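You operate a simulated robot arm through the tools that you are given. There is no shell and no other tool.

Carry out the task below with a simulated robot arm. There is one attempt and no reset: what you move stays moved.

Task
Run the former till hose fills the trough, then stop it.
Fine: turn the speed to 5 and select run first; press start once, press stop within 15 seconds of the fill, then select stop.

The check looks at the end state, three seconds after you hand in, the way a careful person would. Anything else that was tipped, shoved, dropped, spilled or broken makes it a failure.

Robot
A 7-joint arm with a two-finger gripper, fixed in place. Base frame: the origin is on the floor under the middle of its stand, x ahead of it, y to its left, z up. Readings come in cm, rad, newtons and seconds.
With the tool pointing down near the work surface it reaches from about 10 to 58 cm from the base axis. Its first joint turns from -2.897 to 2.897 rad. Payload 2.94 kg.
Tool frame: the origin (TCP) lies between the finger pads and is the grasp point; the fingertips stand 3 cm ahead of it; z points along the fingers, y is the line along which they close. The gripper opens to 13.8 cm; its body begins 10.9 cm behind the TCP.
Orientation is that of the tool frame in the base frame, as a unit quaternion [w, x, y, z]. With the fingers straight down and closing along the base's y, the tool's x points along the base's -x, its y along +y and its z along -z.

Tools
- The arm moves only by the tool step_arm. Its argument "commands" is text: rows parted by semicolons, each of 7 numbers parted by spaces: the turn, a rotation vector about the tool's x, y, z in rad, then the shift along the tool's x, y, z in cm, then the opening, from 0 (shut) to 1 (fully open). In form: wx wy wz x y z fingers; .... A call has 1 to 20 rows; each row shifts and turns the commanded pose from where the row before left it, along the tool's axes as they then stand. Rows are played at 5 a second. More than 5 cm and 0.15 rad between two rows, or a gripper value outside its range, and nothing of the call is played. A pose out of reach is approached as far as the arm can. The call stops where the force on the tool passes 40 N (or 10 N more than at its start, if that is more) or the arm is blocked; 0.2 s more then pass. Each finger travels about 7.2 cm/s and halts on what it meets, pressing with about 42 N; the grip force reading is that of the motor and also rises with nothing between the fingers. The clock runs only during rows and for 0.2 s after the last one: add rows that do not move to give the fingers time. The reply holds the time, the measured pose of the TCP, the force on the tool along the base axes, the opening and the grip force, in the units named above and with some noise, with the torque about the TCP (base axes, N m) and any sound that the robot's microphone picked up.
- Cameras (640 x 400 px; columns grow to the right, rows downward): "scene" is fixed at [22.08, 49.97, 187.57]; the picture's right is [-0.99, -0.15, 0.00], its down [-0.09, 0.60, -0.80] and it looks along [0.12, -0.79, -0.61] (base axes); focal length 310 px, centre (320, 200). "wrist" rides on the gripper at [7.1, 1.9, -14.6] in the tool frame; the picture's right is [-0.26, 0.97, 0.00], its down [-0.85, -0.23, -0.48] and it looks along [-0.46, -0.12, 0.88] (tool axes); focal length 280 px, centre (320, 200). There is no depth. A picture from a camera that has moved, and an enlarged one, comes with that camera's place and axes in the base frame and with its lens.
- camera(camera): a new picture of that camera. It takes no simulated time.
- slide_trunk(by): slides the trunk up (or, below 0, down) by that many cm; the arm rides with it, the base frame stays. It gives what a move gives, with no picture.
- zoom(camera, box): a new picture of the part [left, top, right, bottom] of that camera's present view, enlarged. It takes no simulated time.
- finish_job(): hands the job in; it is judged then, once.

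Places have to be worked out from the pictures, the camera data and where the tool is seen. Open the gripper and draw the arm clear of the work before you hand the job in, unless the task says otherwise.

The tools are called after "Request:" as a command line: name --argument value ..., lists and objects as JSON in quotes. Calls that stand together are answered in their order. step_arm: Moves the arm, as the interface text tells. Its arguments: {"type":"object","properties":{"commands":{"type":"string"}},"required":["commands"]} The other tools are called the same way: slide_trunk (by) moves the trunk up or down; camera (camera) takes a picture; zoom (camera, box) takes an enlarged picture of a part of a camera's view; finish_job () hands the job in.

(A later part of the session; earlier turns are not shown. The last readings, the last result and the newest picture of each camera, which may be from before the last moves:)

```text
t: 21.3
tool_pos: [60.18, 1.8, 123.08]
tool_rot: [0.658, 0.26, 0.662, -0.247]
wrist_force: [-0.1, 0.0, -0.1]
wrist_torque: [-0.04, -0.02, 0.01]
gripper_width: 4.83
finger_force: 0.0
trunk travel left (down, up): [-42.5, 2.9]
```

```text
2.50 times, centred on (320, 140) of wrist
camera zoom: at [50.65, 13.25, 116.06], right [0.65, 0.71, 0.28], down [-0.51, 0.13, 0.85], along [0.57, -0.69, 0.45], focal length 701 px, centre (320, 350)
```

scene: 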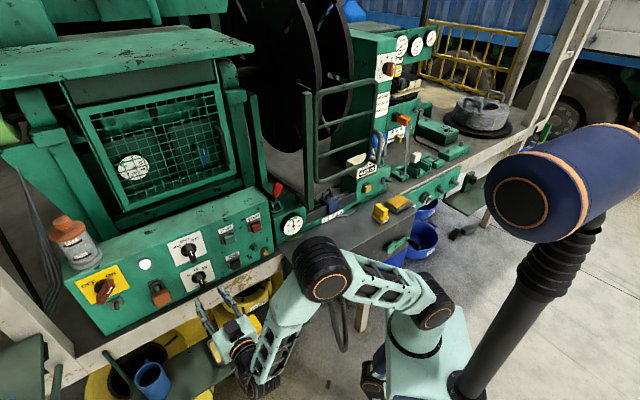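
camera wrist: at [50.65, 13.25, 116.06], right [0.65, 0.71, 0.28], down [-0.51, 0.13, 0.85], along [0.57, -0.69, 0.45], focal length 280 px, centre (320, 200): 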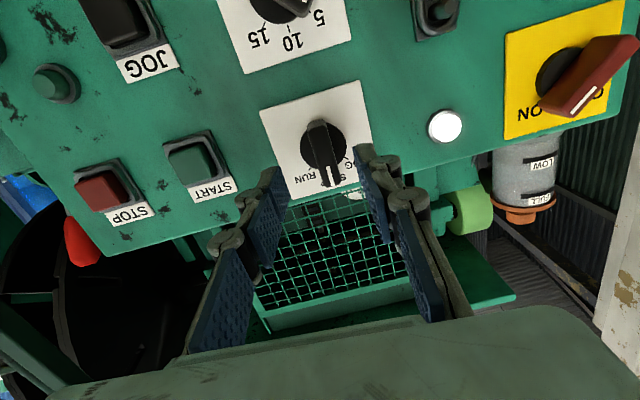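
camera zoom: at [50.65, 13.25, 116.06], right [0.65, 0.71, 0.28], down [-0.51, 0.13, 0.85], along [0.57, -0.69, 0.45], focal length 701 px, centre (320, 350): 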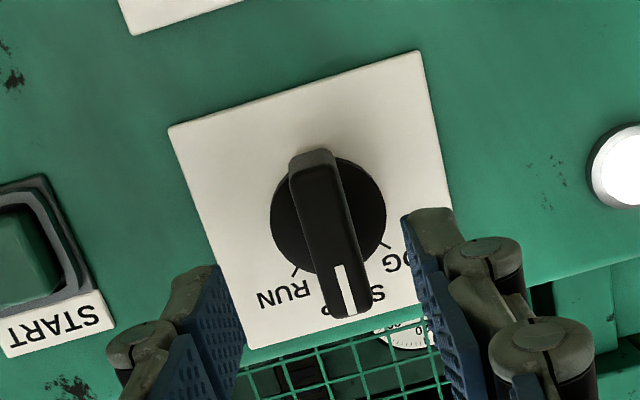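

The handle is ~0.4 cm to the +y side now. I correct (y +0.35, up 0.25), advance 5.4 cm and close on the mode handle.

Request:
step_arm --commands "0 0 0 -0.25 0.35 0 0.4; 0 0 0 0 0 1 0.4; 0 0 0 0 0 1 0.4; 0 0 0 0 0 1 0.4; 0 0 0 0 0 1 0.4; 0 0 0 0 0 0.7 0.4; 0 0 0 0 0 0.7 0.4; 0 0 0 0 0 0 0.4; 0 0 0 0 0 0 0.2; 0 0 0 0 0 0 0.05; 0 0 0 0 0 0 0; 0 0 0 0 0 0 0"

Request:
camera --camera "wrist"

Request:
zoom --camera "scene" --box '[150, 220, 270, 310]'

```text
t: 23.9
tool_pos: [64.36, -1.59, 123.25]
tool_rot: [0.658, 0.262, 0.661, -0.248]
wrist_force: [-1.9, -2.7, -1.3]
wrist_torque: [-0.24, -0.17, -0.75]
gripper_width: 1.59
finger_force: 41.6
trunk travel left (down, up): [-42.5, 2.9]
```

```text
taken
camera wrist: at [54.87, 9.8, 116.37], right [0.65, 0.71, 0.28], down [-0.51, 0.13, 0.85], along [0.57, -0.69, 0.45], focal length 280 px, centre (320, 200)
```

wrist: 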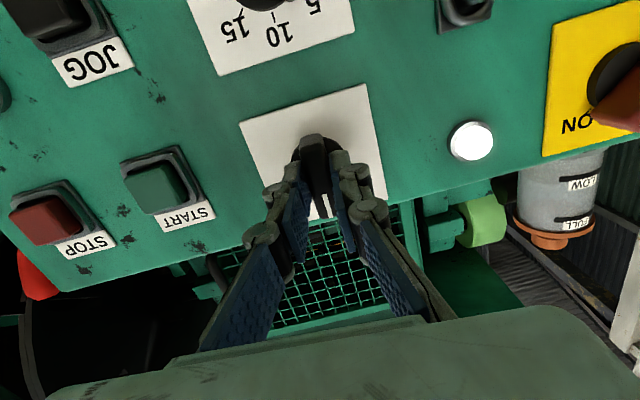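

```text
4.44 times, centred on (210, 265) of scene
camera zoom: at [22.08, 49.97, 187.57], right [-0.99, -0.15, 0.0], down [-0.09, 0.6, -0.8], along [0.12, -0.79, -0.61], focal length 1376 px, centre (809, -89)
```

zoom: 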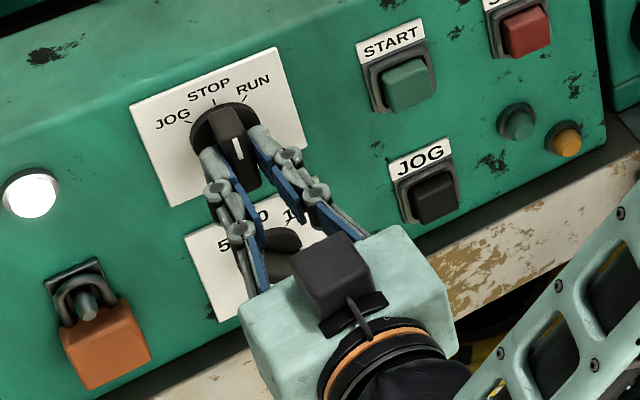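

Handle gripped at 1.59 cm. I now turn it clockwise (positive about tool z) by 0.785 rad to RUN.

Request:
step_arm --commands "0 0 0.1 0 0 0 0; 0 0 0.1 0 0 0 0; 0 0 0.1 0 0 0 0; 0 0 0.1 0 0 0 0; 0 0 0.1 0 0 0 0; 0 0 0.1 0 0 0 0; 0 0 0.1 0 0 0 0; 0 0 0.085 0 0 0 0; 0 0 0 0 0 0 0"

Request:
zoom --camera "scene" --box '[150, 220, 270, 310]'

Request:
camera --camera "scene"

```text
t: 25.9
tool_pos: [64.49, -1.52, 123.45]
tool_rot: [0.704, 0.493, 0.511, 0.023]
wrist_force: [3.0, -3.2, 11.2]
wrist_torque: [-0.76, 0.75, -0.25]
gripper_width: 1.56
finger_force: 41.9
trunk travel left (down, up): [-42.5, 2.9]
```

```text
4.44 times, centred on (210, 265) of scene
camera zoom: at [22.08, 49.97, 187.57], right [-0.99, -0.15, 0.0], down [-0.09, 0.6, -0.8], along [0.12, -0.79, -0.61], focal length 1376 px, centre (809, -89)
```

zoom: 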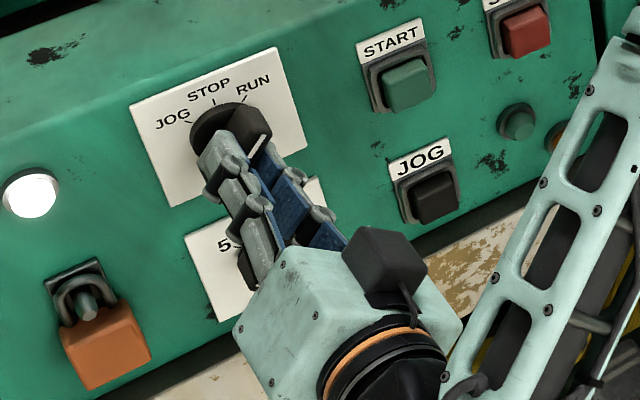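

```text
taken
```

scene: 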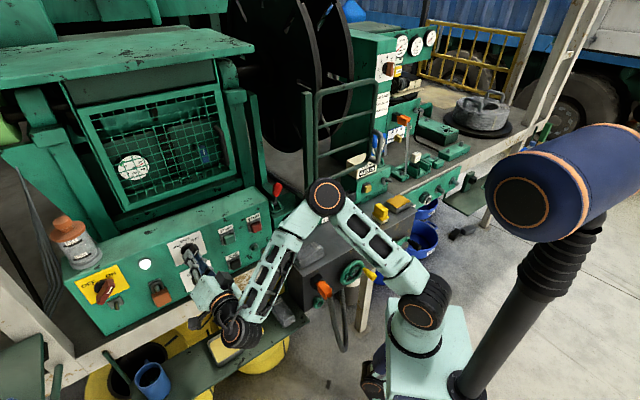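

Rotated 45° with only a small resisting torque at the end. I release, back off straight and check the pointer.

Request:
step_arm --commands "0 0 0 0 0 0 0.15; 0 0 0 0 0 0 0.3; 0 0 0 0 0 0 0.3; 0 0 0 0 0 -1.5 0.3; 0 0 0 0 0 -1.5 0.3; 0 0 0 0 0 -1.5 0.3; 0 0 0 0 0 -1.5 0.3; 0 0 0 0 0 0 0.3"

Request:
zoom --camera "scene" --box '[165, 220, 215, 290]'

Request:
zoom --camera "wrist" --box '[180, 20, 460, 220]'

```text
t: 27.7
tool_pos: [60.34, 2.56, 123.61]
tool_rot: [0.701, 0.494, 0.513, 0.023]
wrist_force: [0.2, 0.3, 0.3]
wrist_torque: [-0.04, -0.02, 0.01]
gripper_width: 4.12
finger_force: 0.1
out of reach, approached as far as the arm can: row 7
trunk travel left (down, up): [-42.5, 2.9]
```

```text
5.71 times, centred on (190, 255) of scene
camera zoom: at [22.08, 49.97, 187.57], right [-0.99, -0.15, 0.0], down [-0.09, 0.6, -0.8], along [0.12, -0.79, -0.61], focal length 1770 px, centre (1063, -114)
```

zoom: 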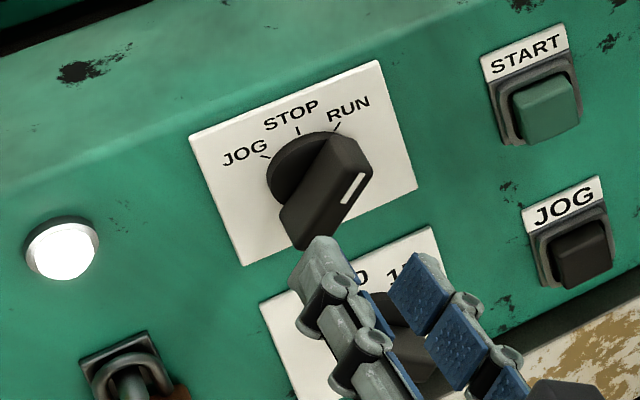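

```text
2.00 times, centred on (320, 120) of wrist
camera zoom: at [53.69, 17.22, 120.12], right [0.34, 0.35, 0.87], down [-0.86, -0.26, 0.43], along [0.38, -0.9, 0.22], focal length 561 px, centre (320, 360)
```

zoom: 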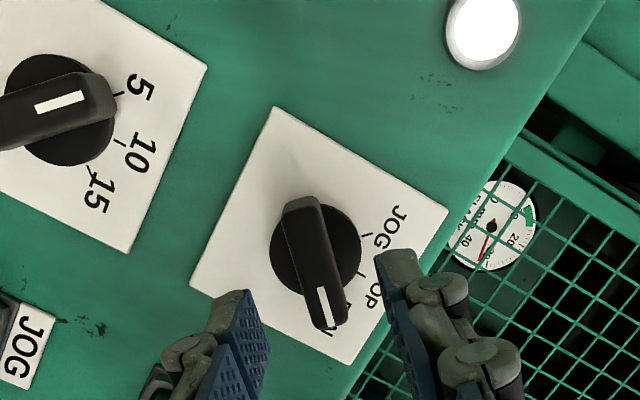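

Pointers now read RUN and 5. Before starting I must know what "trough full" looks like, so I study the rest of the line with the arm out of that part of the picture.

Request:
zoom --camera "scene" --box '[300, 80, 500, 220]'

Request:
zoom --camera "scene" --box '[370, 90, 490, 190]'

Request:
zoom --camera "scene" --box '[260, 150, 400, 240]'

Request:
zoom --camera "wrist" --box '[360, 180, 480, 260]'

Request:
zoom --camera "scene" --box '[420, 150, 640, 330]'

```text
2.86 times, centred on (400, 150) of scene
camera zoom: at [22.08, 49.97, 187.57], right [-0.99, -0.15, 0.0], down [-0.09, 0.6, -0.8], along [0.12, -0.79, -0.61], focal length 885 px, centre (91, 343)
```

zoom: 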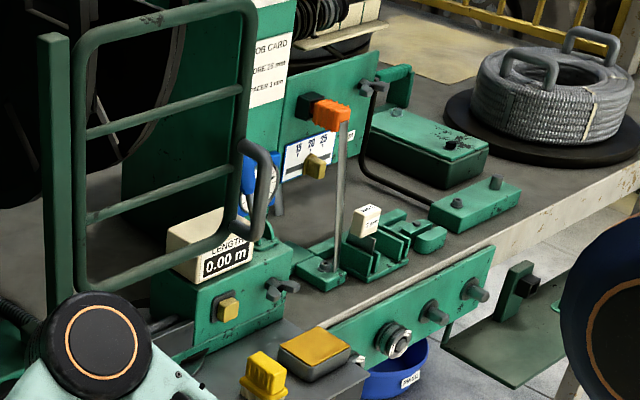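

```text
4.00 times, centred on (430, 140) of scene
camera zoom: at [22.08, 49.97, 187.57], right [-0.99, -0.15, 0.0], down [-0.09, 0.6, -0.8], along [0.12, -0.79, -0.61], focal length 1239 px, centre (-120, 440)
```

zoom: 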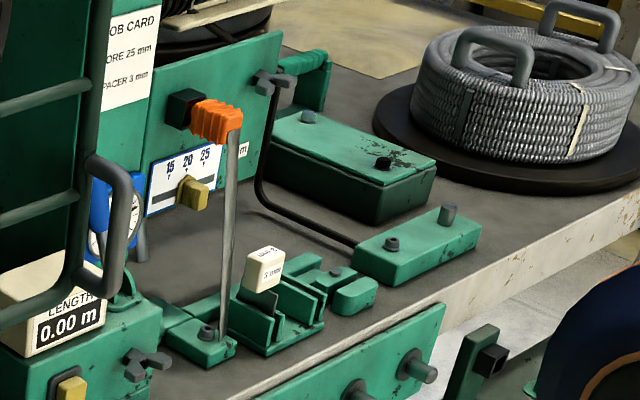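

```text
4.44 times, centred on (330, 195) of scene
camera zoom: at [22.08, 49.97, 187.57], right [-0.99, -0.15, 0.0], down [-0.09, 0.6, -0.8], along [0.12, -0.79, -0.61], focal length 1376 px, centre (276, 222)
```

zoom: 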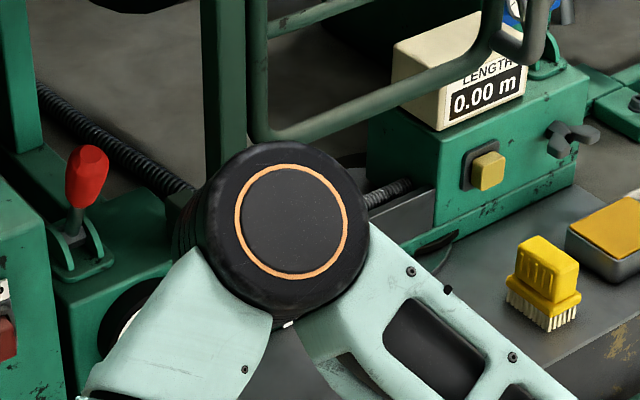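

```text
5.00 times, centred on (420, 220) of wrist
camera zoom: at [53.69, 17.22, 120.12], right [0.34, 0.35, 0.87], down [-0.86, -0.26, 0.43], along [0.38, -0.9, 0.22], focal length 1402 px, centre (-180, 100)
```

zoom: 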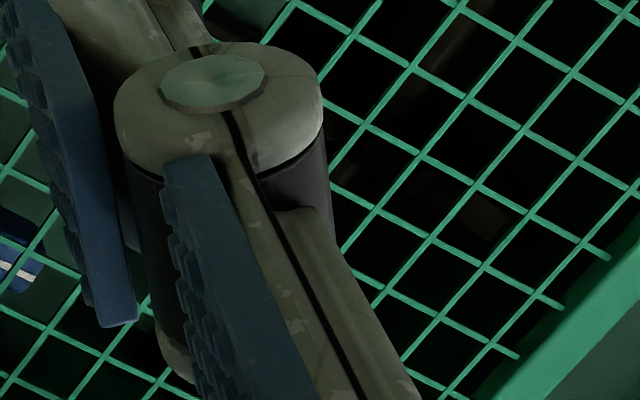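

```text
2.22 times, centred on (530, 240) of scene
camera zoom: at [22.08, 49.97, 187.57], right [-0.99, -0.15, 0.0], down [-0.09, 0.6, -0.8], along [0.12, -0.79, -0.61], focal length 688 px, centre (-147, 111)
```

zoom: 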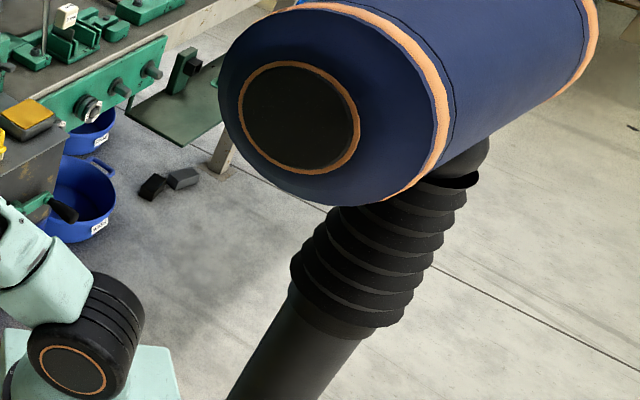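

I couldn't see the trough's hose state yet because the elbow covers that area. I roll the tool back upright, close the fingers and shift sideways to the START standoff, then look again.

Request:
step_arm --commands "0 0 -0.131 0 0 0 0.3; 0 0 -0.131 0 0 0 0.3; 0 0 -0.131 0 0 0 0.3; 0 0 -0.131 0 0 0 0.3; 0 0 -0.131 0 0 0 0.2; 0 0 -0.13 0 0 0 0.1; 0 0 0 0.3 -2.3 0 0; 0 0 0 0.3 -2.3 0 0; 0 0 0 0.3 -2.3 0 0; 0 0 0 0.3 -2.3 0 0; 0 0 0 0.3 -2.3 0 0; 0 0 0 0 0 0 0"

Request:
camera --camera "wrist"

Request:
camera --camera "scene"

```text
t: 30.3
tool_pos: [52.67, -6.11, 121.81]
tool_rot: [0.659, 0.26, 0.662, -0.247]
wrist_force: [0.0, -0.5, 0.3]
wrist_torque: [0.0, -0.03, -0.01]
gripper_width: 0.01
finger_force: 28.3
trunk travel left (down, up): [-42.5, 2.9]
```

```text
taken
camera wrist: at [43.14, 5.23, 114.78], right [0.65, 0.71, 0.28], down [-0.51, 0.13, 0.85], along [0.57, -0.69, 0.45], focal length 280 px, centre (320, 200)
```

wrist: 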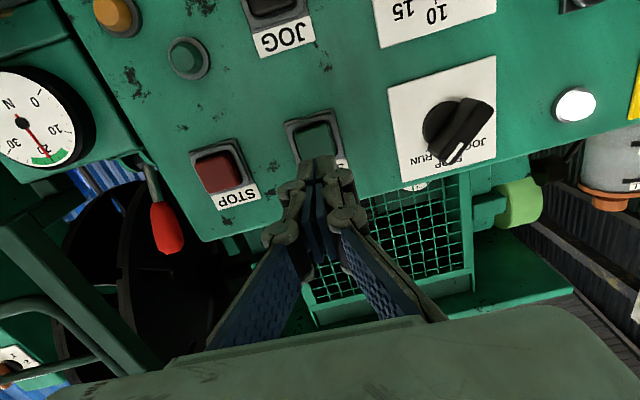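

```text
taken
```

scene: 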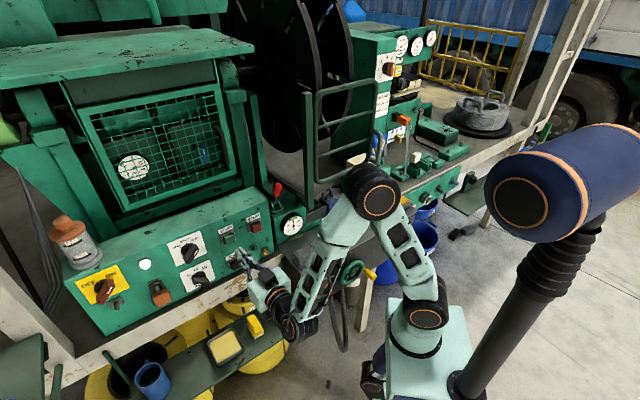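

I shift on to the STOP standoff first (9 cm to the right) to preview what I can see from there while waiting, before starting anything.

Request:
step_arm --commands "0 0 0 0 -2.4 0 0; 0 0 0 0 -2.4 0 0; 0 0 0 0 -2.4 0 0; 0 0 0 0 -2.3 0 0; 0 0 0 0 0 0 0"

Request:
camera --camera "wrist"

Request:
camera --camera "scene"

Request:
zoom --camera "scene" --box '[230, 140, 430, 290]'

```text
t: 31.5
tool_pos: [49.39, -12.36, 122.0]
tool_rot: [0.658, 0.261, 0.661, -0.249]
wrist_force: [0.0, -0.4, -0.1]
wrist_torque: [-0.03, 0.02, 0.02]
gripper_width: 0.0
finger_force: 28.1
out of reach, approached as far as the arm can: row 3, 4
trunk travel left (down, up): [-42.5, 2.9]
```

```text
taken
camera wrist: at [39.82, -0.95, 115.0], right [0.65, 0.71, 0.28], down [-0.51, 0.13, 0.85], along [0.57, -0.69, 0.45], focal length 280 px, centre (320, 200)
```

wrist: 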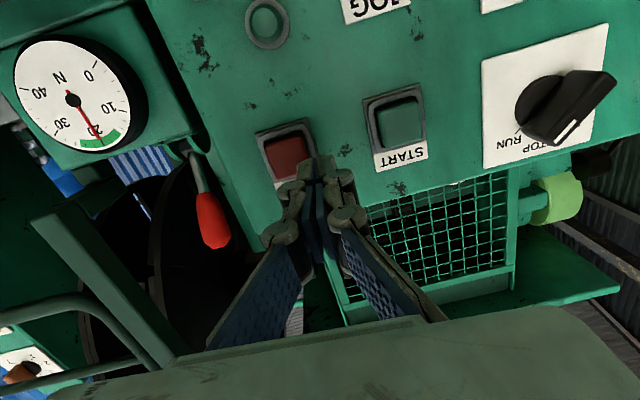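

```text
taken
```

scene: 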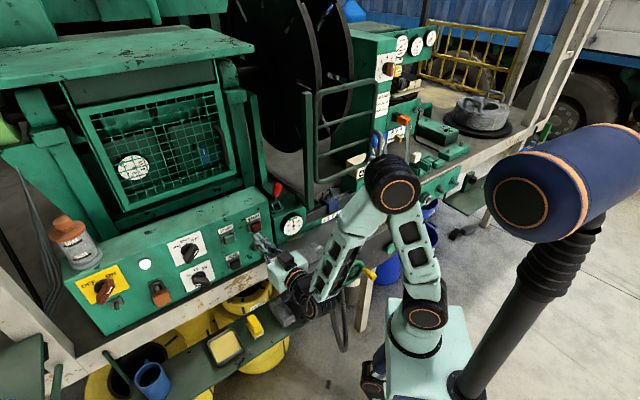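

```text
2.67 times, centred on (330, 215) of scene
camera zoom: at [22.08, 49.97, 187.57], right [-0.99, -0.15, 0.0], down [-0.09, 0.6, -0.8], along [0.12, -0.79, -0.61], focal length 826 px, centre (293, 160)
```

zoom: 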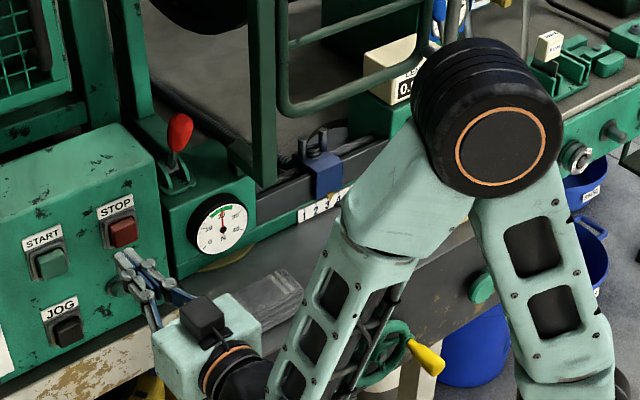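

STOP at this horizontal attitude is at the edge of reach (rows 3–4 limited), so I'll need a different attitude for it. First, I look for the trough in the areas now visible.

Request:
zoom --camera "scene" --box '[240, 90, 400, 200]'

Request:
zoom --camera "scene" --box '[380, 140, 500, 290]'

Request:
zoom --camera "wrist" --box '[0, 100, 240, 400]'

Request:
zoom --camera "scene" --box '[470, 60, 640, 180]'

Request:
zoom --camera "scene" --box '[220, 0, 360, 110]'

```text
3.64 times, centred on (320, 145) of scene
camera zoom: at [22.08, 49.97, 187.57], right [-0.99, -0.15, 0.0], down [-0.09, 0.6, -0.8], along [0.12, -0.79, -0.61], focal length 1126 px, centre (320, 400)
```

zoom: 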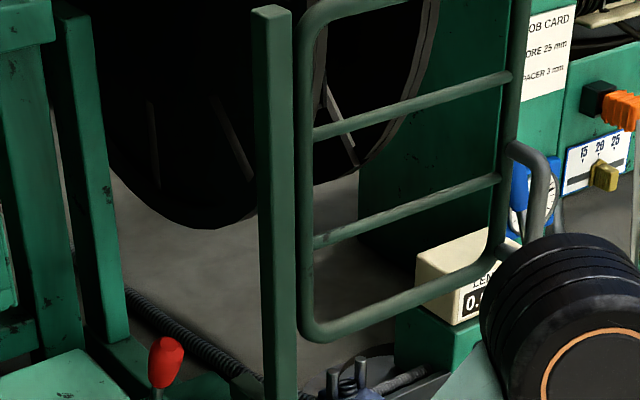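

```text
2.67 times, centred on (440, 215) of scene
camera zoom: at [22.08, 49.97, 187.57], right [-0.99, -0.15, 0.0], down [-0.09, 0.6, -0.8], along [0.12, -0.79, -0.61], focal length 826 px, centre (0, 160)
```

zoom: 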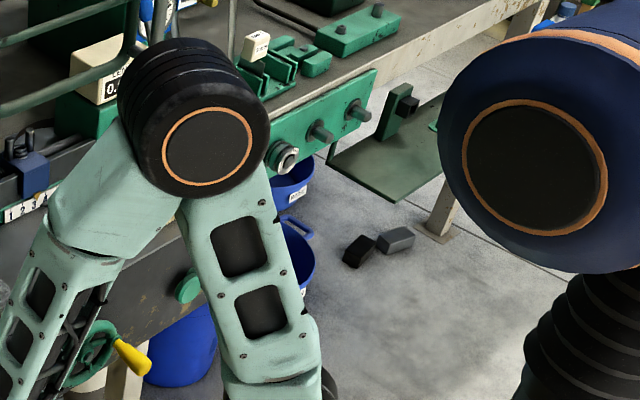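

```text
1.33 times, centred on (120, 250) of wrist
camera zoom: at [39.82, -0.95, 115.0], right [0.65, 0.71, 0.28], down [-0.51, 0.13, 0.85], along [0.57, -0.69, 0.45], focal length 374 px, centre (587, 133)
```

zoom: 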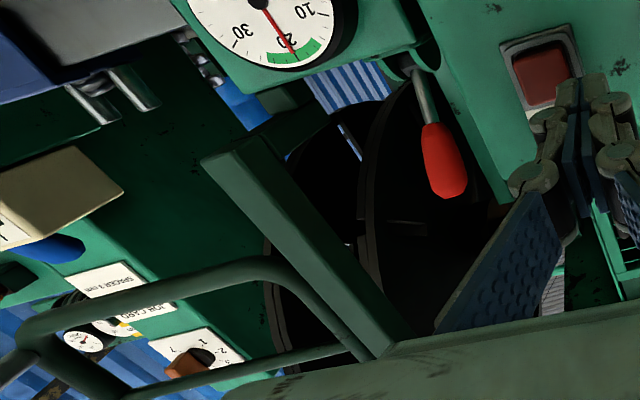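

```text
3.33 times, centred on (555, 120) of scene
camera zoom: at [22.08, 49.97, 187.57], right [-0.99, -0.15, 0.0], down [-0.09, 0.6, -0.8], along [0.12, -0.79, -0.61], focal length 1032 px, centre (-463, 467)
```

zoom: 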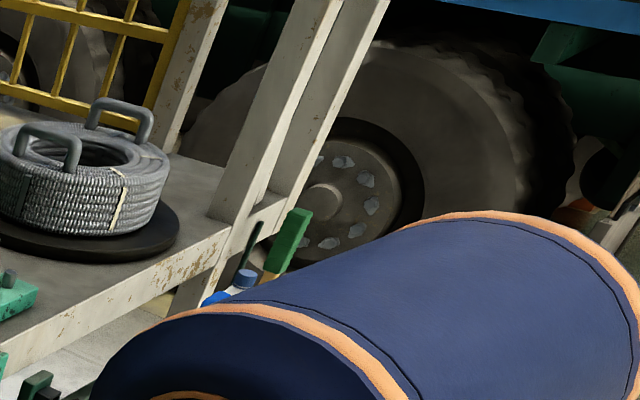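

```text
3.64 times, centred on (290, 55) of scene
camera zoom: at [22.08, 49.97, 187.57], right [-0.99, -0.15, 0.0], down [-0.09, 0.6, -0.8], along [0.12, -0.79, -0.61], focal length 1126 px, centre (429, 727)
```

zoom: 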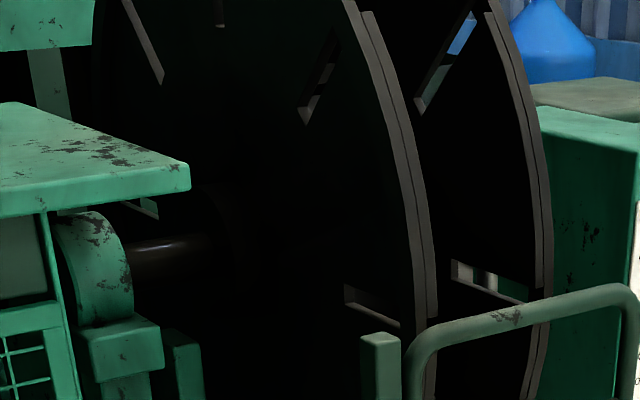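

I can't identify the trough with certainty from here. Before starting anything I back off and raise the hand, tilting it down again, to survey the line with the wrist camera.

Request:
step_arm --commands "0 0 0 -1 2 -1 0; 0 0 0 -2 2 -1 0; 0 0.12 0 -2 0 -1 0; 0 0.12 0 -2 0 -1 0; 0 0.12 0 -2 0 -1 0; 0 0.12 0 -2 0 -1 0; 0 0.12 0 -1 0 -1 0; 0 0.12 0 0 0 -1.5 0; 0 0.12 0 0 0 -1.5 0; 0 0.12 0 0 0 -1.5 0; 0 0 0 0 0 0 0"

Request:
camera --camera "wrist"

Request:
camera --camera "scene"

```text
t: 33.9
tool_pos: [45.7, -3.9, 137.84]
tool_rot: [0.276, 0.348, 0.89, -0.1]
wrist_force: [-0.2, -0.3, -0.2]
wrist_torque: [0.02, -0.01, 0.02]
gripper_width: 0.0
finger_force: 28.8
trunk travel left (down, up): [-42.5, 2.9]
```

```text
taken
camera wrist: at [36.41, 6.88, 145.93], right [0.81, 0.57, 0.16], down [0.16, -0.47, 0.87], along [0.57, -0.67, -0.47], focal length 280 px, centre (320, 200)
```

wrist: 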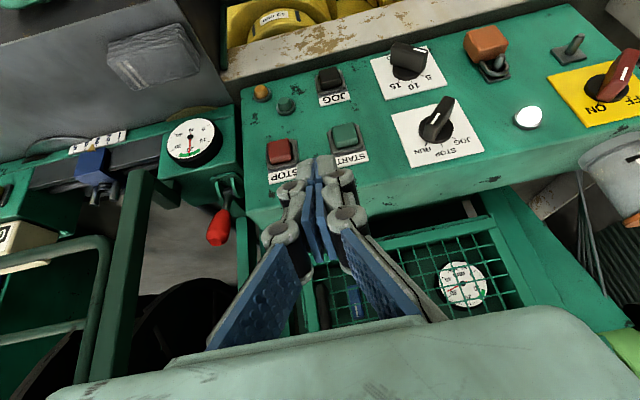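

```text
taken
```

scene: 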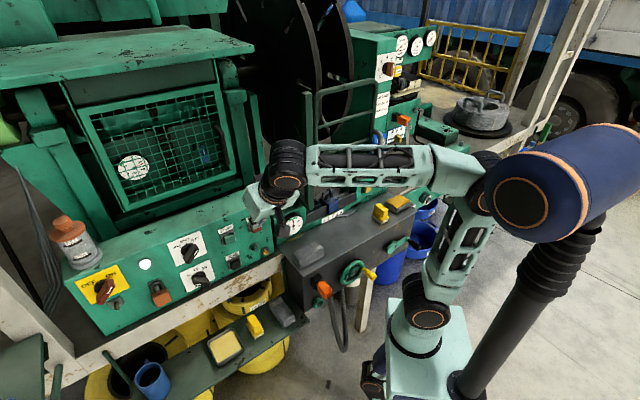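

From here I yaw the hand about the vertical toward −y so the wrist camera looks along the bench, channel and counter.

Request:
step_arm --commands "0.0785 -0.002 0.1156 0 0 0 0; 0.0785 -0.002 0.1156 0 0 0 0; 0.0785 -0.002 0.1156 0 0 0 0; 0.0785 -0.002 0.1156 0 0 0 0; 0 0 0 0 0 0 0"

Request:
camera --camera "wrist"

Request:
zoom --camera "wrist" --box '[0, 60, 320, 260]'

```text
t: 35.1
tool_pos: [45.68, -3.95, 137.87]
tool_rot: [0.241, 0.578, 0.76, -0.171]
wrist_force: [-0.1, -0.5, 0.4]
wrist_torque: [0.01, 0.01, 0.01]
gripper_width: 0.0
finger_force: 28.2
trunk travel left (down, up): [-42.5, 2.9]
```

```text
taken
camera wrist: at [43.6, 10.05, 145.95], right [0.98, 0.05, 0.16], down [-0.12, -0.48, 0.87], along [0.12, -0.87, -0.47], focal length 280 px, centre (320, 200)
```

wrist: 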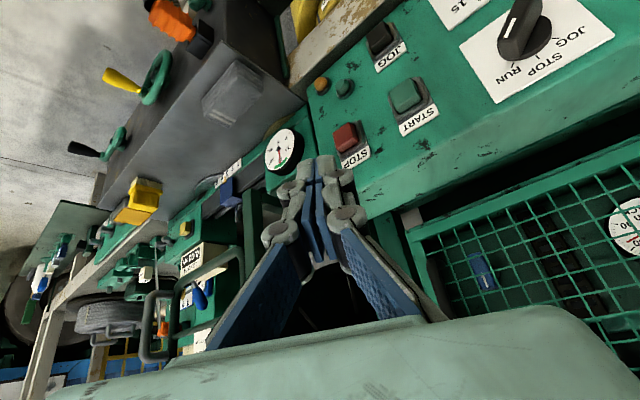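

```text
2.00 times, centred on (160, 160) of wrist
camera zoom: at [43.6, 10.05, 145.95], right [0.98, 0.05, 0.16], down [-0.12, -0.48, 0.87], along [0.12, -0.87, -0.47], focal length 561 px, centre (640, 280)
```

zoom: 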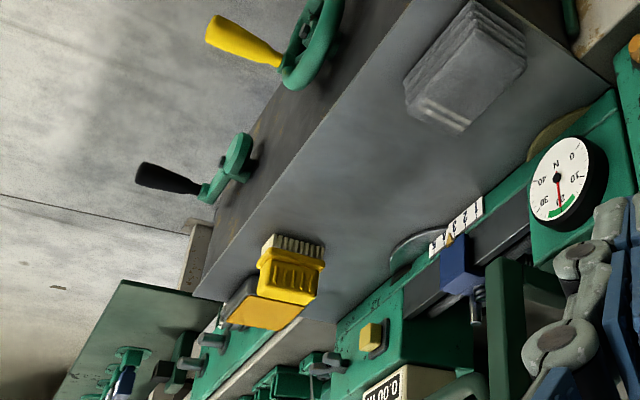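

I still can't name the trough for certain, but any growth of hose will show by comparing pictures after start. I return to the panel heading and use a 60°-tilt attitude, which should reach both START and STOP easily; going to the START standoff (tips ~4 cm off the cap).

Request:
step_arm --commands "-0.0785 0.002 -0.1156 0 0 0 0; -0.0785 0.002 -0.1156 0 0 0 0; -0.0785 0.002 -0.1156 0 0 0 0; -0.0785 0.002 -0.1156 0 0 0 0; 0 -0.1135 0 0 0 0 0; 0 -0.1135 0 0 0 0 0; 0 -0.1135 0 0 0 0 0; 0 -0.1135 0 0 0 0 0; 0 0 0 1.13 0.33 1.92 0; 0 0 0 1.13 0.33 1.92 0; 0 0 0 1.13 0.33 1.92 0; 0 0 0 1.13 0.33 1.92 0; 0 0 0 1.13 0.33 1.92 0; 0 0 0 1.13 0.33 1.92 0; 0 0 0 1.13 0.33 1.92 0; 0 0 0 1.13 0.33 1.92 0; 0 0 0 0 0 0 0"

Request:
camera --camera "wrist"

Request:
camera --camera "scene"

```text
t: 37.1
tool_pos: [47.56, 2.06, 134.72]
tool_rot: [0.467, 0.254, 0.835, -0.141]
wrist_force: [0.4, -0.4, -0.2]
wrist_torque: [-0.01, 0.0, -0.02]
gripper_width: 0.01
finger_force: 28.2
trunk travel left (down, up): [-42.5, 2.9]
stopped in row 10: the arm was blocked; the commanded pose is now the measured one
```

```text
taken
camera wrist: at [35.15, 12.55, 136.24], right [0.65, 0.73, 0.22], down [-0.1, -0.21, 0.97], along [0.75, -0.65, -0.07], focal length 280 px, centre (320, 200)
```

wrist: 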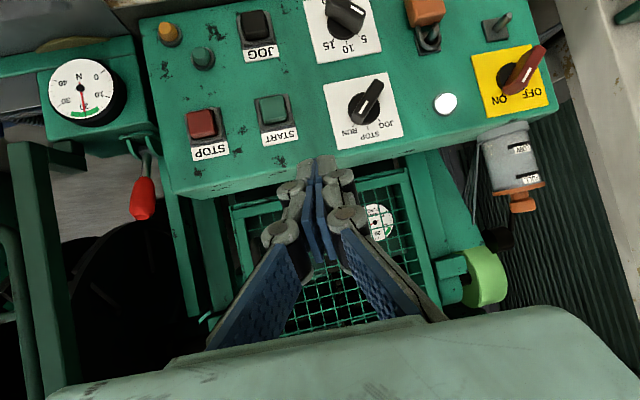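

```text
taken
```

scene: 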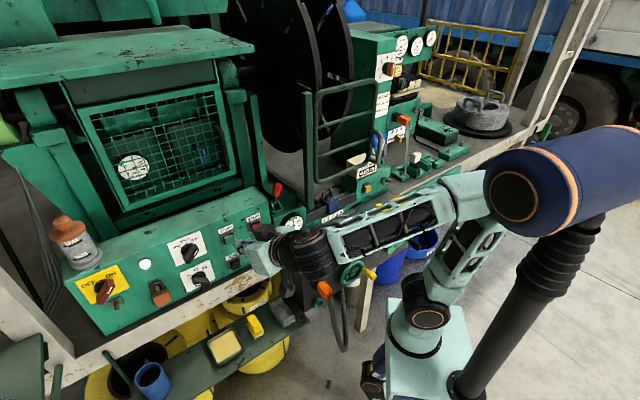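

Blocked again in the close-in, high region (elbow side), same as before; nothing touched the tool. I go forward and down first in the present attitude, then correct the heading.

Request:
step_arm --commands "0 0 0 0.6 -0.59 1.95 0; 0 0 0 0.6 -0.59 1.95 0; 0 0 0 0.6 -0.59 1.95 0; 0 0 0 0.6 -0.59 1.95 0; 0 0 0 0.6 -0.59 1.95 0; 0 0 0 0.6 -0.59 1.95 0; 0 0 0 0.6 -0.59 1.95 0; 0 0 0 0.6 -0.59 1.95 0; 0.062 0 0.038 0 0 0 0; 0.062 0 0.038 0 0 0 0; 0 0 0 0 0 0 0"

Request:
camera --camera "wrist"

Request:
camera --camera "scene"

```text
t: 39.5
tool_pos: [53.57, -8.6, 123.24]
tool_rot: [0.46, 0.319, 0.81, -0.176]
wrist_force: [-0.7, -0.7, -1.1]
wrist_torque: [-0.03, 0.01, 0.01]
gripper_width: 0.0
finger_force: 28.1
trunk travel left (down, up): [-42.5, 2.9]
```

```text
taken
camera wrist: at [43.01, 3.92, 124.54], right [0.75, 0.62, 0.23], down [-0.14, -0.19, 0.97], along [0.64, -0.76, -0.06], focal length 280 px, centre (320, 200)
```

wrist: 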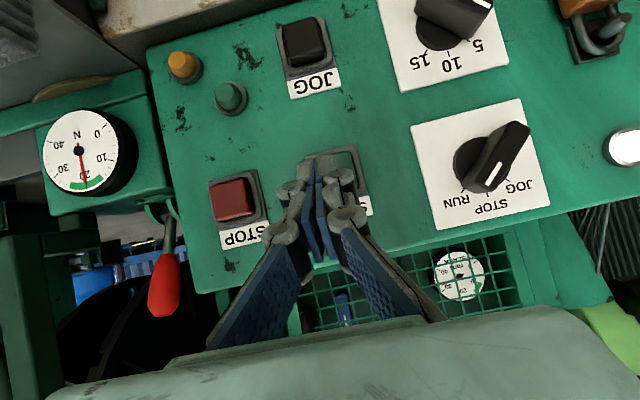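

```text
taken
```

scene: 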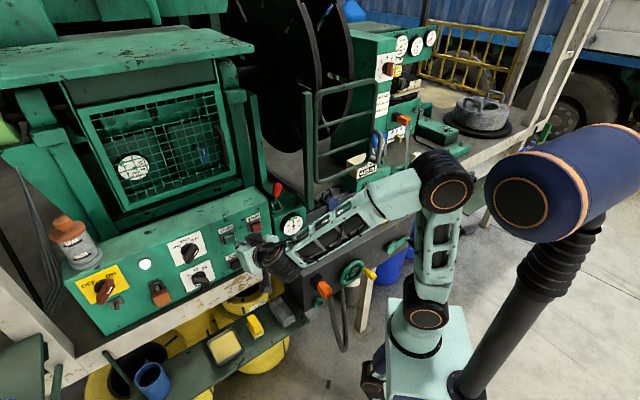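

The counter (0.00 m) is visible from this pose. I check the estimated START location (STOP's re-projection agrees exactly with (52.9, −19.1, 121.4)), then line up with START and approach to just short of contact.

Request:
step_arm --commands "0 0 0 0.69 0.84 0.41 0; 0 0 0 -0.516 0.014 0.858 0; 0 0 0 -0.516 0.014 0.858 0; 0 0 0 -0.258 0.007 0.429 0; 0 0 0 0 0 0 0"

Request:
camera --camera "wrist"

Request:
zoom --camera "scene" --box '[200, 200, 320, 290]'

Request:
zoom --camera "scene" --box '[280, 100, 460, 220]'

```text
t: 40.7
tool_pos: [55.97, -9.61, 122.35]
tool_rot: [0.461, 0.318, 0.81, -0.176]
wrist_force: [-0.8, 0.4, 0.5]
wrist_torque: [0.0, 0.0, 0.03]
gripper_width: 0.02
finger_force: 28.9
trunk travel left (down, up): [-42.5, 2.9]
```

```text
taken
camera wrist: at [45.35, 2.83, 123.7], right [0.75, 0.62, 0.23], down [-0.14, -0.19, 0.97], along [0.64, -0.76, -0.06], focal length 280 px, centre (320, 200)
```

wrist: 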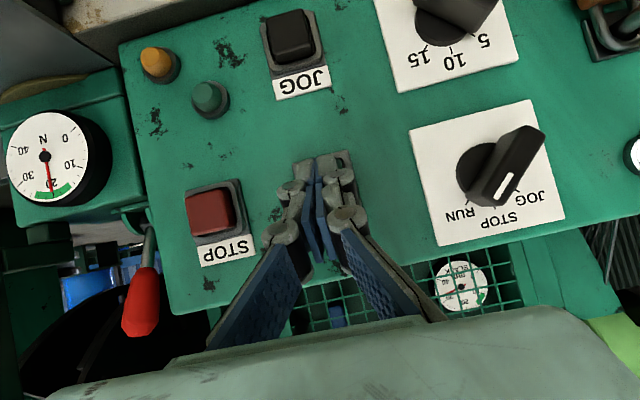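

```text
4.44 times, centred on (260, 245) of scene
camera zoom: at [22.08, 49.97, 187.57], right [-0.99, -0.15, 0.0], down [-0.09, 0.6, -0.8], along [0.12, -0.79, -0.61], focal length 1376 px, centre (587, 0)
```

zoom: 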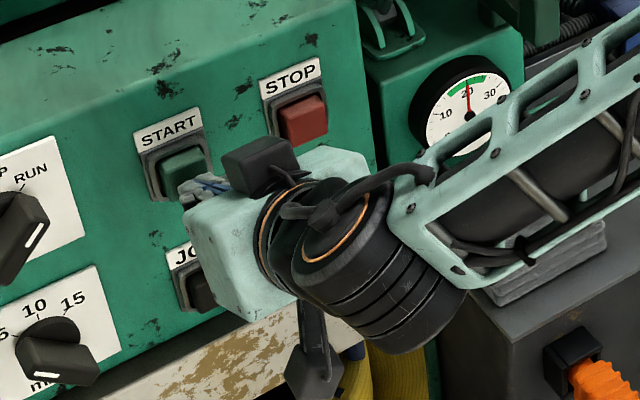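

```text
3.33 times, centred on (370, 160) of scene
camera zoom: at [22.08, 49.97, 187.57], right [-0.99, -0.15, 0.0], down [-0.09, 0.6, -0.8], along [0.12, -0.79, -0.61], focal length 1032 px, centre (153, 333)
```

zoom: 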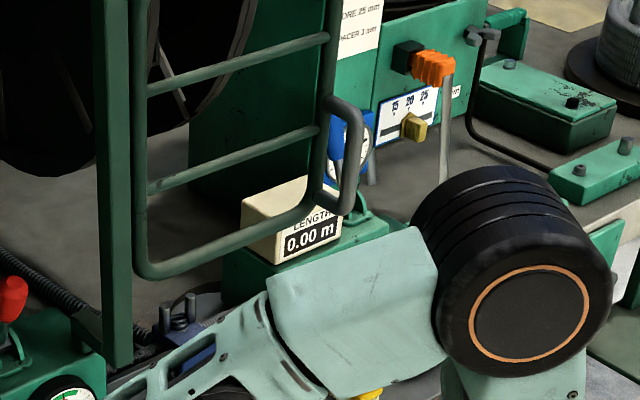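

Fingertips are centred on START, ~1.3 cm from the cap. I now press forward in small steps and read the force and sound.

Request:
step_arm --commands "0 0 0 -0.18 0 0.3 0; 0 0 0 -0.18 0 0.3 0; 0 0 0 -0.18 0 0.3 0; 0 0 0 -0.155 0 0.257 0; 0 0 0 -0.155 0 0.257 0"

Request:
zoom --camera "scene" --box '[200, 200, 320, 290]'

Request:
camera --camera "scene"

```text
t: 41.9
tool_pos: [57.28, -10.58, 122.53]
tool_rot: [0.461, 0.317, 0.81, -0.175]
wrist_force: [-8.7, 5.3, -1.2]
wrist_torque: [0.06, 0.07, -0.1]
gripper_width: 0.61
finger_force: 28.5
trunk travel left (down, up): [-42.5, 2.9]
```

```text
4.44 times, centred on (260, 245) of scene
camera zoom: at [22.08, 49.97, 187.57], right [-0.99, -0.15, 0.0], down [-0.09, 0.6, -0.8], along [0.12, -0.79, -0.61], focal length 1376 px, centre (587, 0)
```

zoom: 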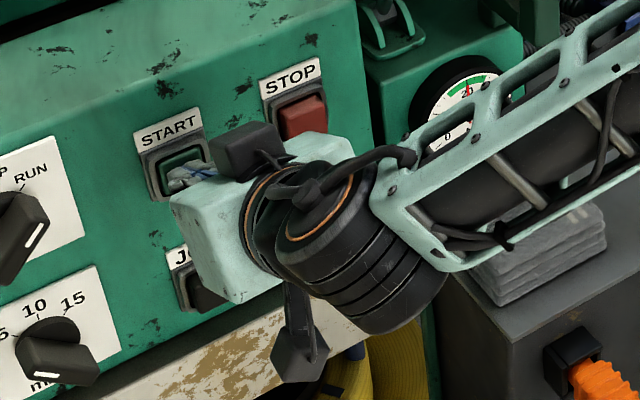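

```text
taken
```

scene: 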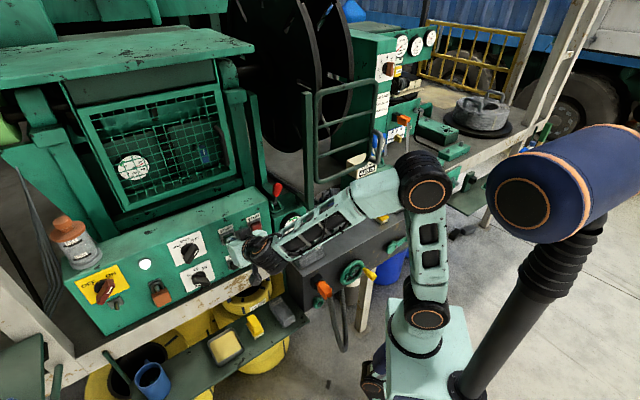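

About 10 N contact on START, no sound yet. I check whether anything has started (speed gauge, counter) before pushing on.

Request:
zoom --camera "scene" --box '[370, 20, 450, 80]'

Request:
zoom --camera "scene" --box '[280, 100, 460, 220]'

Request:
zoom --camera "wrist" --box '[140, 20, 400, 260]'

```text
6.67 times, centred on (410, 50) of scene
camera zoom: at [22.08, 49.97, 187.57], right [-0.99, -0.15, 0.0], down [-0.09, 0.6, -0.8], along [0.12, -0.79, -0.61], focal length 2065 px, centre (-280, 1200)
```

zoom: 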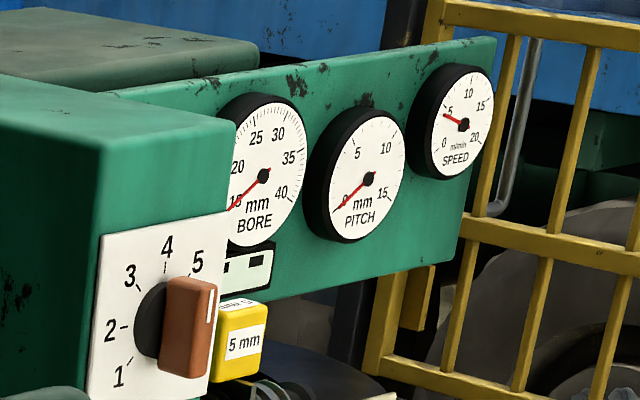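

```text
3.33 times, centred on (370, 160) of scene
camera zoom: at [22.08, 49.97, 187.57], right [-0.99, -0.15, 0.0], down [-0.09, 0.6, -0.8], along [0.12, -0.79, -0.61], focal length 1032 px, centre (153, 333)
```

zoom: 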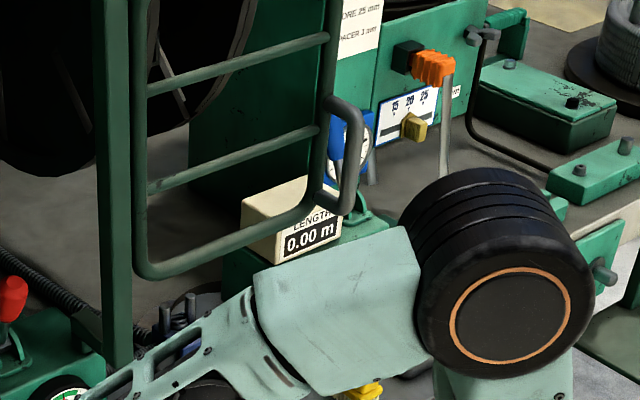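

```text
1.67 times, centred on (270, 140) of wrist
camera zoom: at [46.49, 1.83, 123.8], right [0.75, 0.62, 0.23], down [-0.14, -0.19, 0.97], along [0.65, -0.76, -0.06], focal length 467 px, centre (403, 300)
```

zoom: 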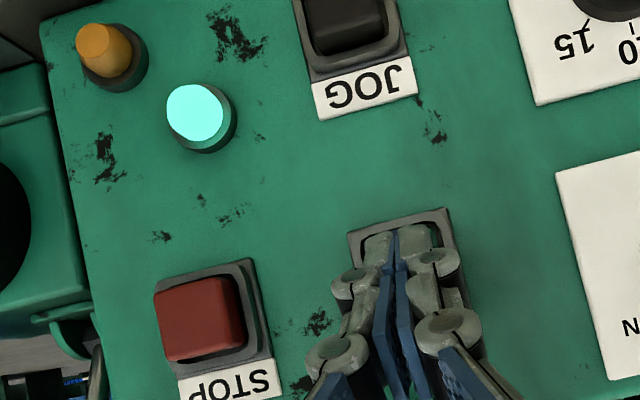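

The green lamp is lit and the speed gauge reads ~5: START took. I retreat 2.3 cm and slide to the STOP standoff right away.

Request:
step_arm --commands "0 0 0 0.6 0 -0.99 0; 0 0 0 0.6 0 -0.99 0; 0 0 0 0 -2.31 0 0; 0 0 0 0 -2.31 0 0; 0 0 0 0 -2.31 0 0; 0 0 0 0 -2.31 0 0"

Request:
camera --camera "scene"

Request:
camera --camera "wrist"

Request:
zoom --camera "scene" --box '[270, 80, 470, 220]'

```text
t: 43.3
tool_pos: [49.17, -16.1, 122.36]
tool_rot: [0.462, 0.318, 0.81, -0.175]
wrist_force: [0.6, -0.3, 0.1]
wrist_torque: [-0.01, 0.01, 0.04]
gripper_width: 0.0
finger_force: 27.7
trunk travel left (down, up): [-42.5, 2.9]
```

```text
taken
```

scene: 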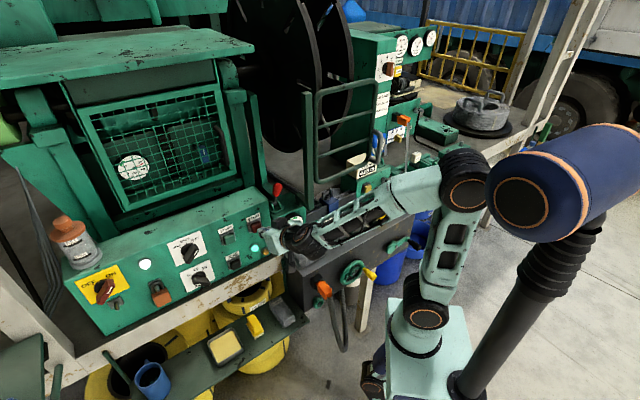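

```text
taken
camera wrist: at [38.59, -3.69, 123.65], right [0.75, 0.62, 0.23], down [-0.14, -0.2, 0.97], along [0.64, -0.76, -0.06], focal length 280 px, centre (320, 200)
```

wrist: 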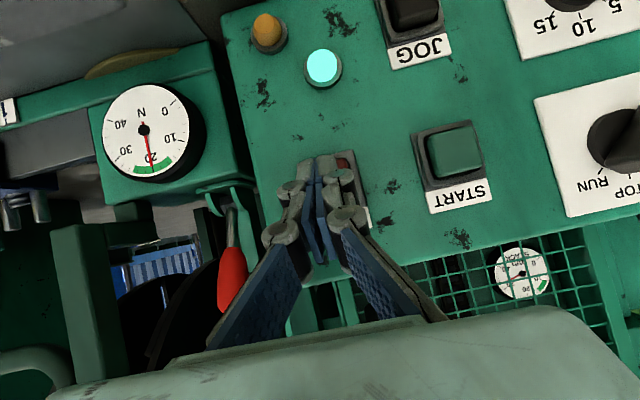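

```text
2.86 times, centred on (370, 150) of scene
camera zoom: at [22.08, 49.97, 187.57], right [-0.99, -0.15, 0.0], down [-0.09, 0.6, -0.8], along [0.12, -0.79, -0.61], focal length 885 px, centre (177, 343)
```

zoom: 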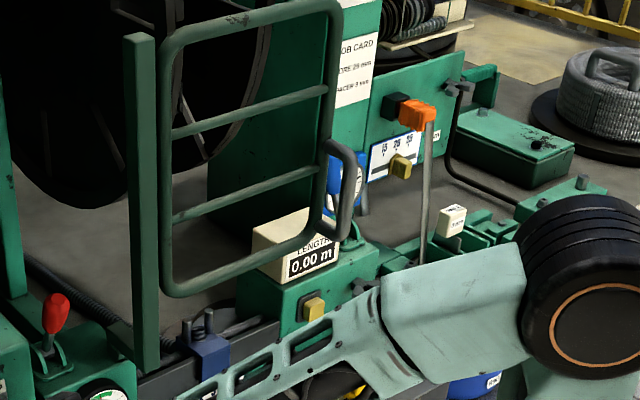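

At the STOP standoff (gap ≈2.2 cm); counter still 0.00 m. I wait about a second and look again.

Request:
step_arm --commands "0 0 0 0 0.3 0 0; 0 0 0 0 0 0 0; 0 0 0 0 0 0 0; 0 0 0 0 0 0 0; 0 0 0 0 0 0 0"

Request:
zoom --camera "scene" --box '[270, 80, 470, 220]'

Request:
zoom --camera "scene" --box '[340, 20, 500, 140]'

Request:
camera --camera "scene"

```text
t: 44.5
tool_pos: [49.52, -15.79, 122.24]
tool_rot: [0.461, 0.318, 0.81, -0.175]
wrist_force: [-0.3, -0.1, -0.2]
wrist_torque: [0.0, 0.02, 0.0]
gripper_width: 0.01
finger_force: 28.2
trunk travel left (down, up): [-42.5, 2.9]
```

```text
2.86 times, centred on (370, 150) of scene
camera zoom: at [22.08, 49.97, 187.57], right [-0.99, -0.15, 0.0], down [-0.09, 0.6, -0.8], along [0.12, -0.79, -0.61], focal length 885 px, centre (177, 343)
```

zoom: 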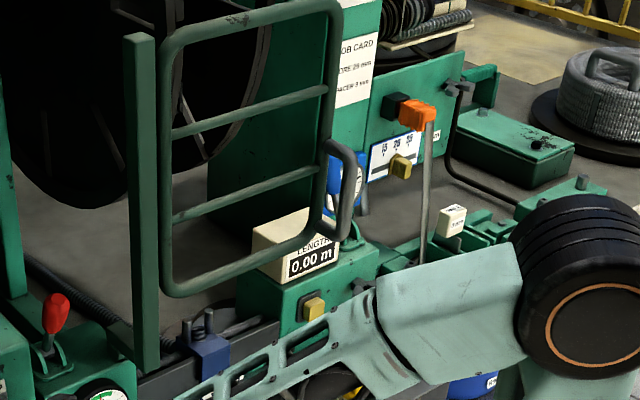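

```text
3.33 times, centred on (420, 80) of scene
camera zoom: at [22.08, 49.97, 187.57], right [-0.99, -0.15, 0.0], down [-0.09, 0.6, -0.8], along [0.12, -0.79, -0.61], focal length 1032 px, centre (-13, 600)
```

zoom: 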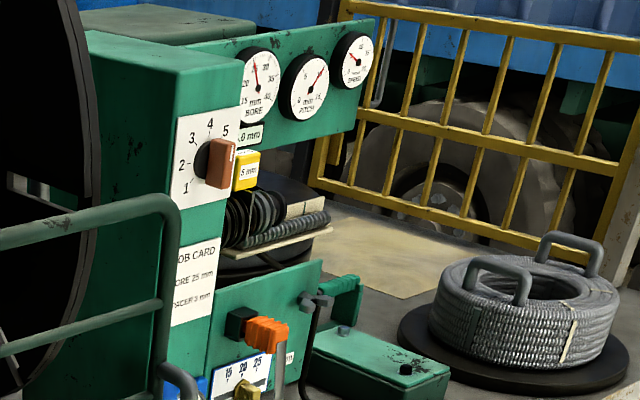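

```text
taken
```

scene: 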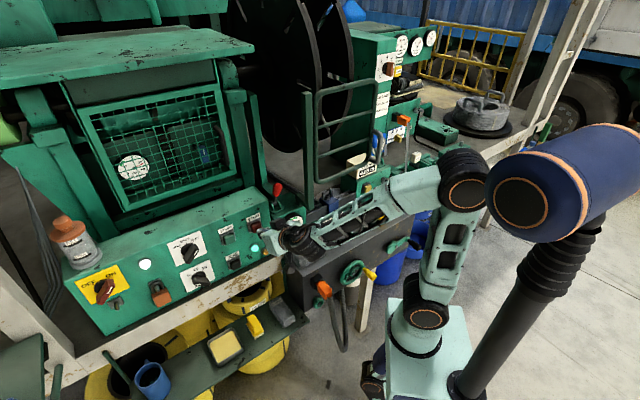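

There: hose is now lying on the cream tray by the former head (below the 5 mm tag). That must be the trough, so I zoom in hard on it.

Request:
zoom --camera "scene" --box '[385, 60, 445, 105]'

Request:
zoom --camera "scene" --box '[370, 20, 450, 80]'

```text
8.89 times, centred on (415, 82) of scene
camera zoom: at [22.08, 49.97, 187.57], right [-0.99, -0.15, 0.0], down [-0.09, 0.6, -0.8], along [0.12, -0.79, -0.61], focal length 2753 px, centre (-524, 1244)
```

zoom: 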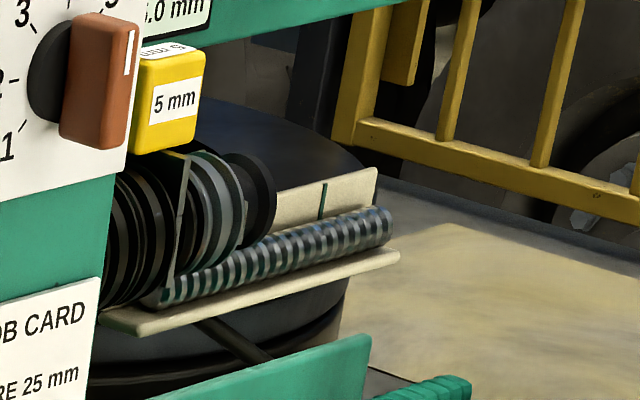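

```text
6.67 times, centred on (410, 50) of scene
camera zoom: at [22.08, 49.97, 187.57], right [-0.99, -0.15, 0.0], down [-0.09, 0.6, -0.8], along [0.12, -0.79, -0.61], focal length 2065 px, centre (-280, 1200)
```

zoom: 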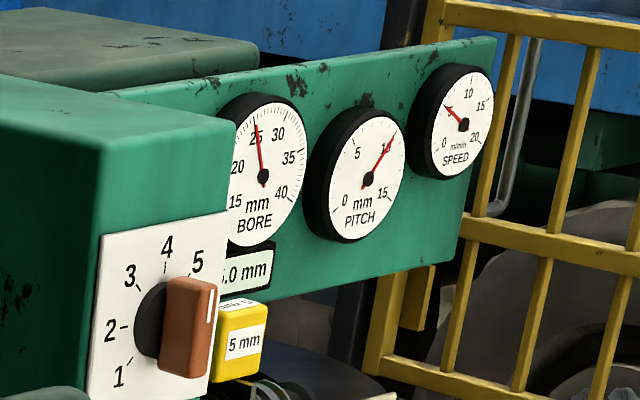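

The hose now spans the cream trough right to its open end (about 3 s after start). I have a 15 s window, so I wait one more second to confirm it is really full and then press STOP.

Request:
step_arm --commands "0 0 0 0 0 0 0; 0 0 0 0 0 0 0; 0 0 0 0 0 0 0; 0 0 0 0 0 0 0"

Request:
zoom --camera "scene" --box '[385, 60, 445, 105]'

Request:
zoom --camera "scene" --box '[330, 20, 530, 200]'

```text
t: 45.5
tool_pos: [49.53, -15.69, 122.25]
tool_rot: [0.461, 0.318, 0.809, -0.176]
wrist_force: [-0.4, -0.1, -0.1]
wrist_torque: [-0.01, 0.0, 0.03]
gripper_width: 0.0
finger_force: 28.6
trunk travel left (down, up): [-42.5, 2.9]
```

```text
8.89 times, centred on (415, 82) of scene
camera zoom: at [22.08, 49.97, 187.57], right [-0.99, -0.15, 0.0], down [-0.09, 0.6, -0.8], along [0.12, -0.79, -0.61], focal length 2753 px, centre (-524, 1244)
```

zoom: 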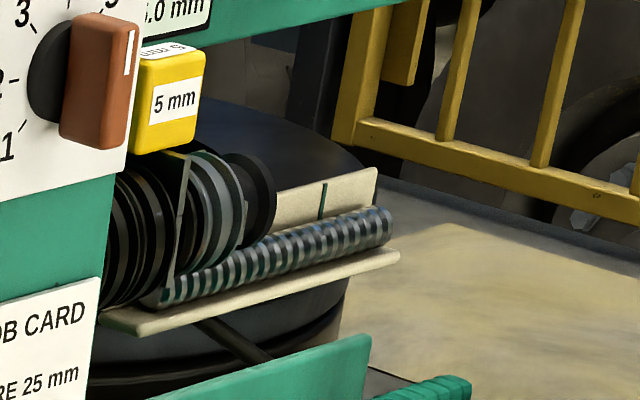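

```text
2.22 times, centred on (430, 110) of scene
camera zoom: at [22.08, 49.97, 187.57], right [-0.99, -0.15, 0.0], down [-0.09, 0.6, -0.8], along [0.12, -0.79, -0.61], focal length 688 px, centre (76, 400)
```

zoom: 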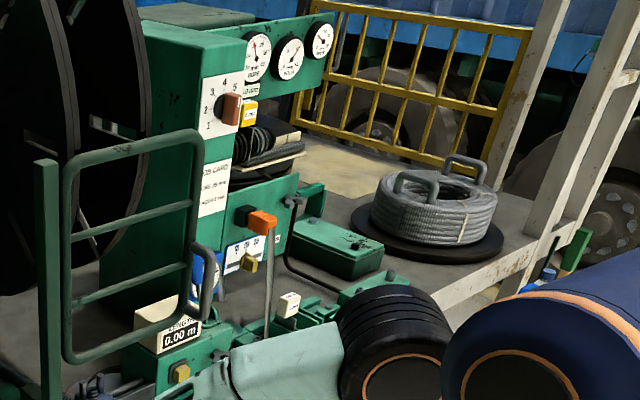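

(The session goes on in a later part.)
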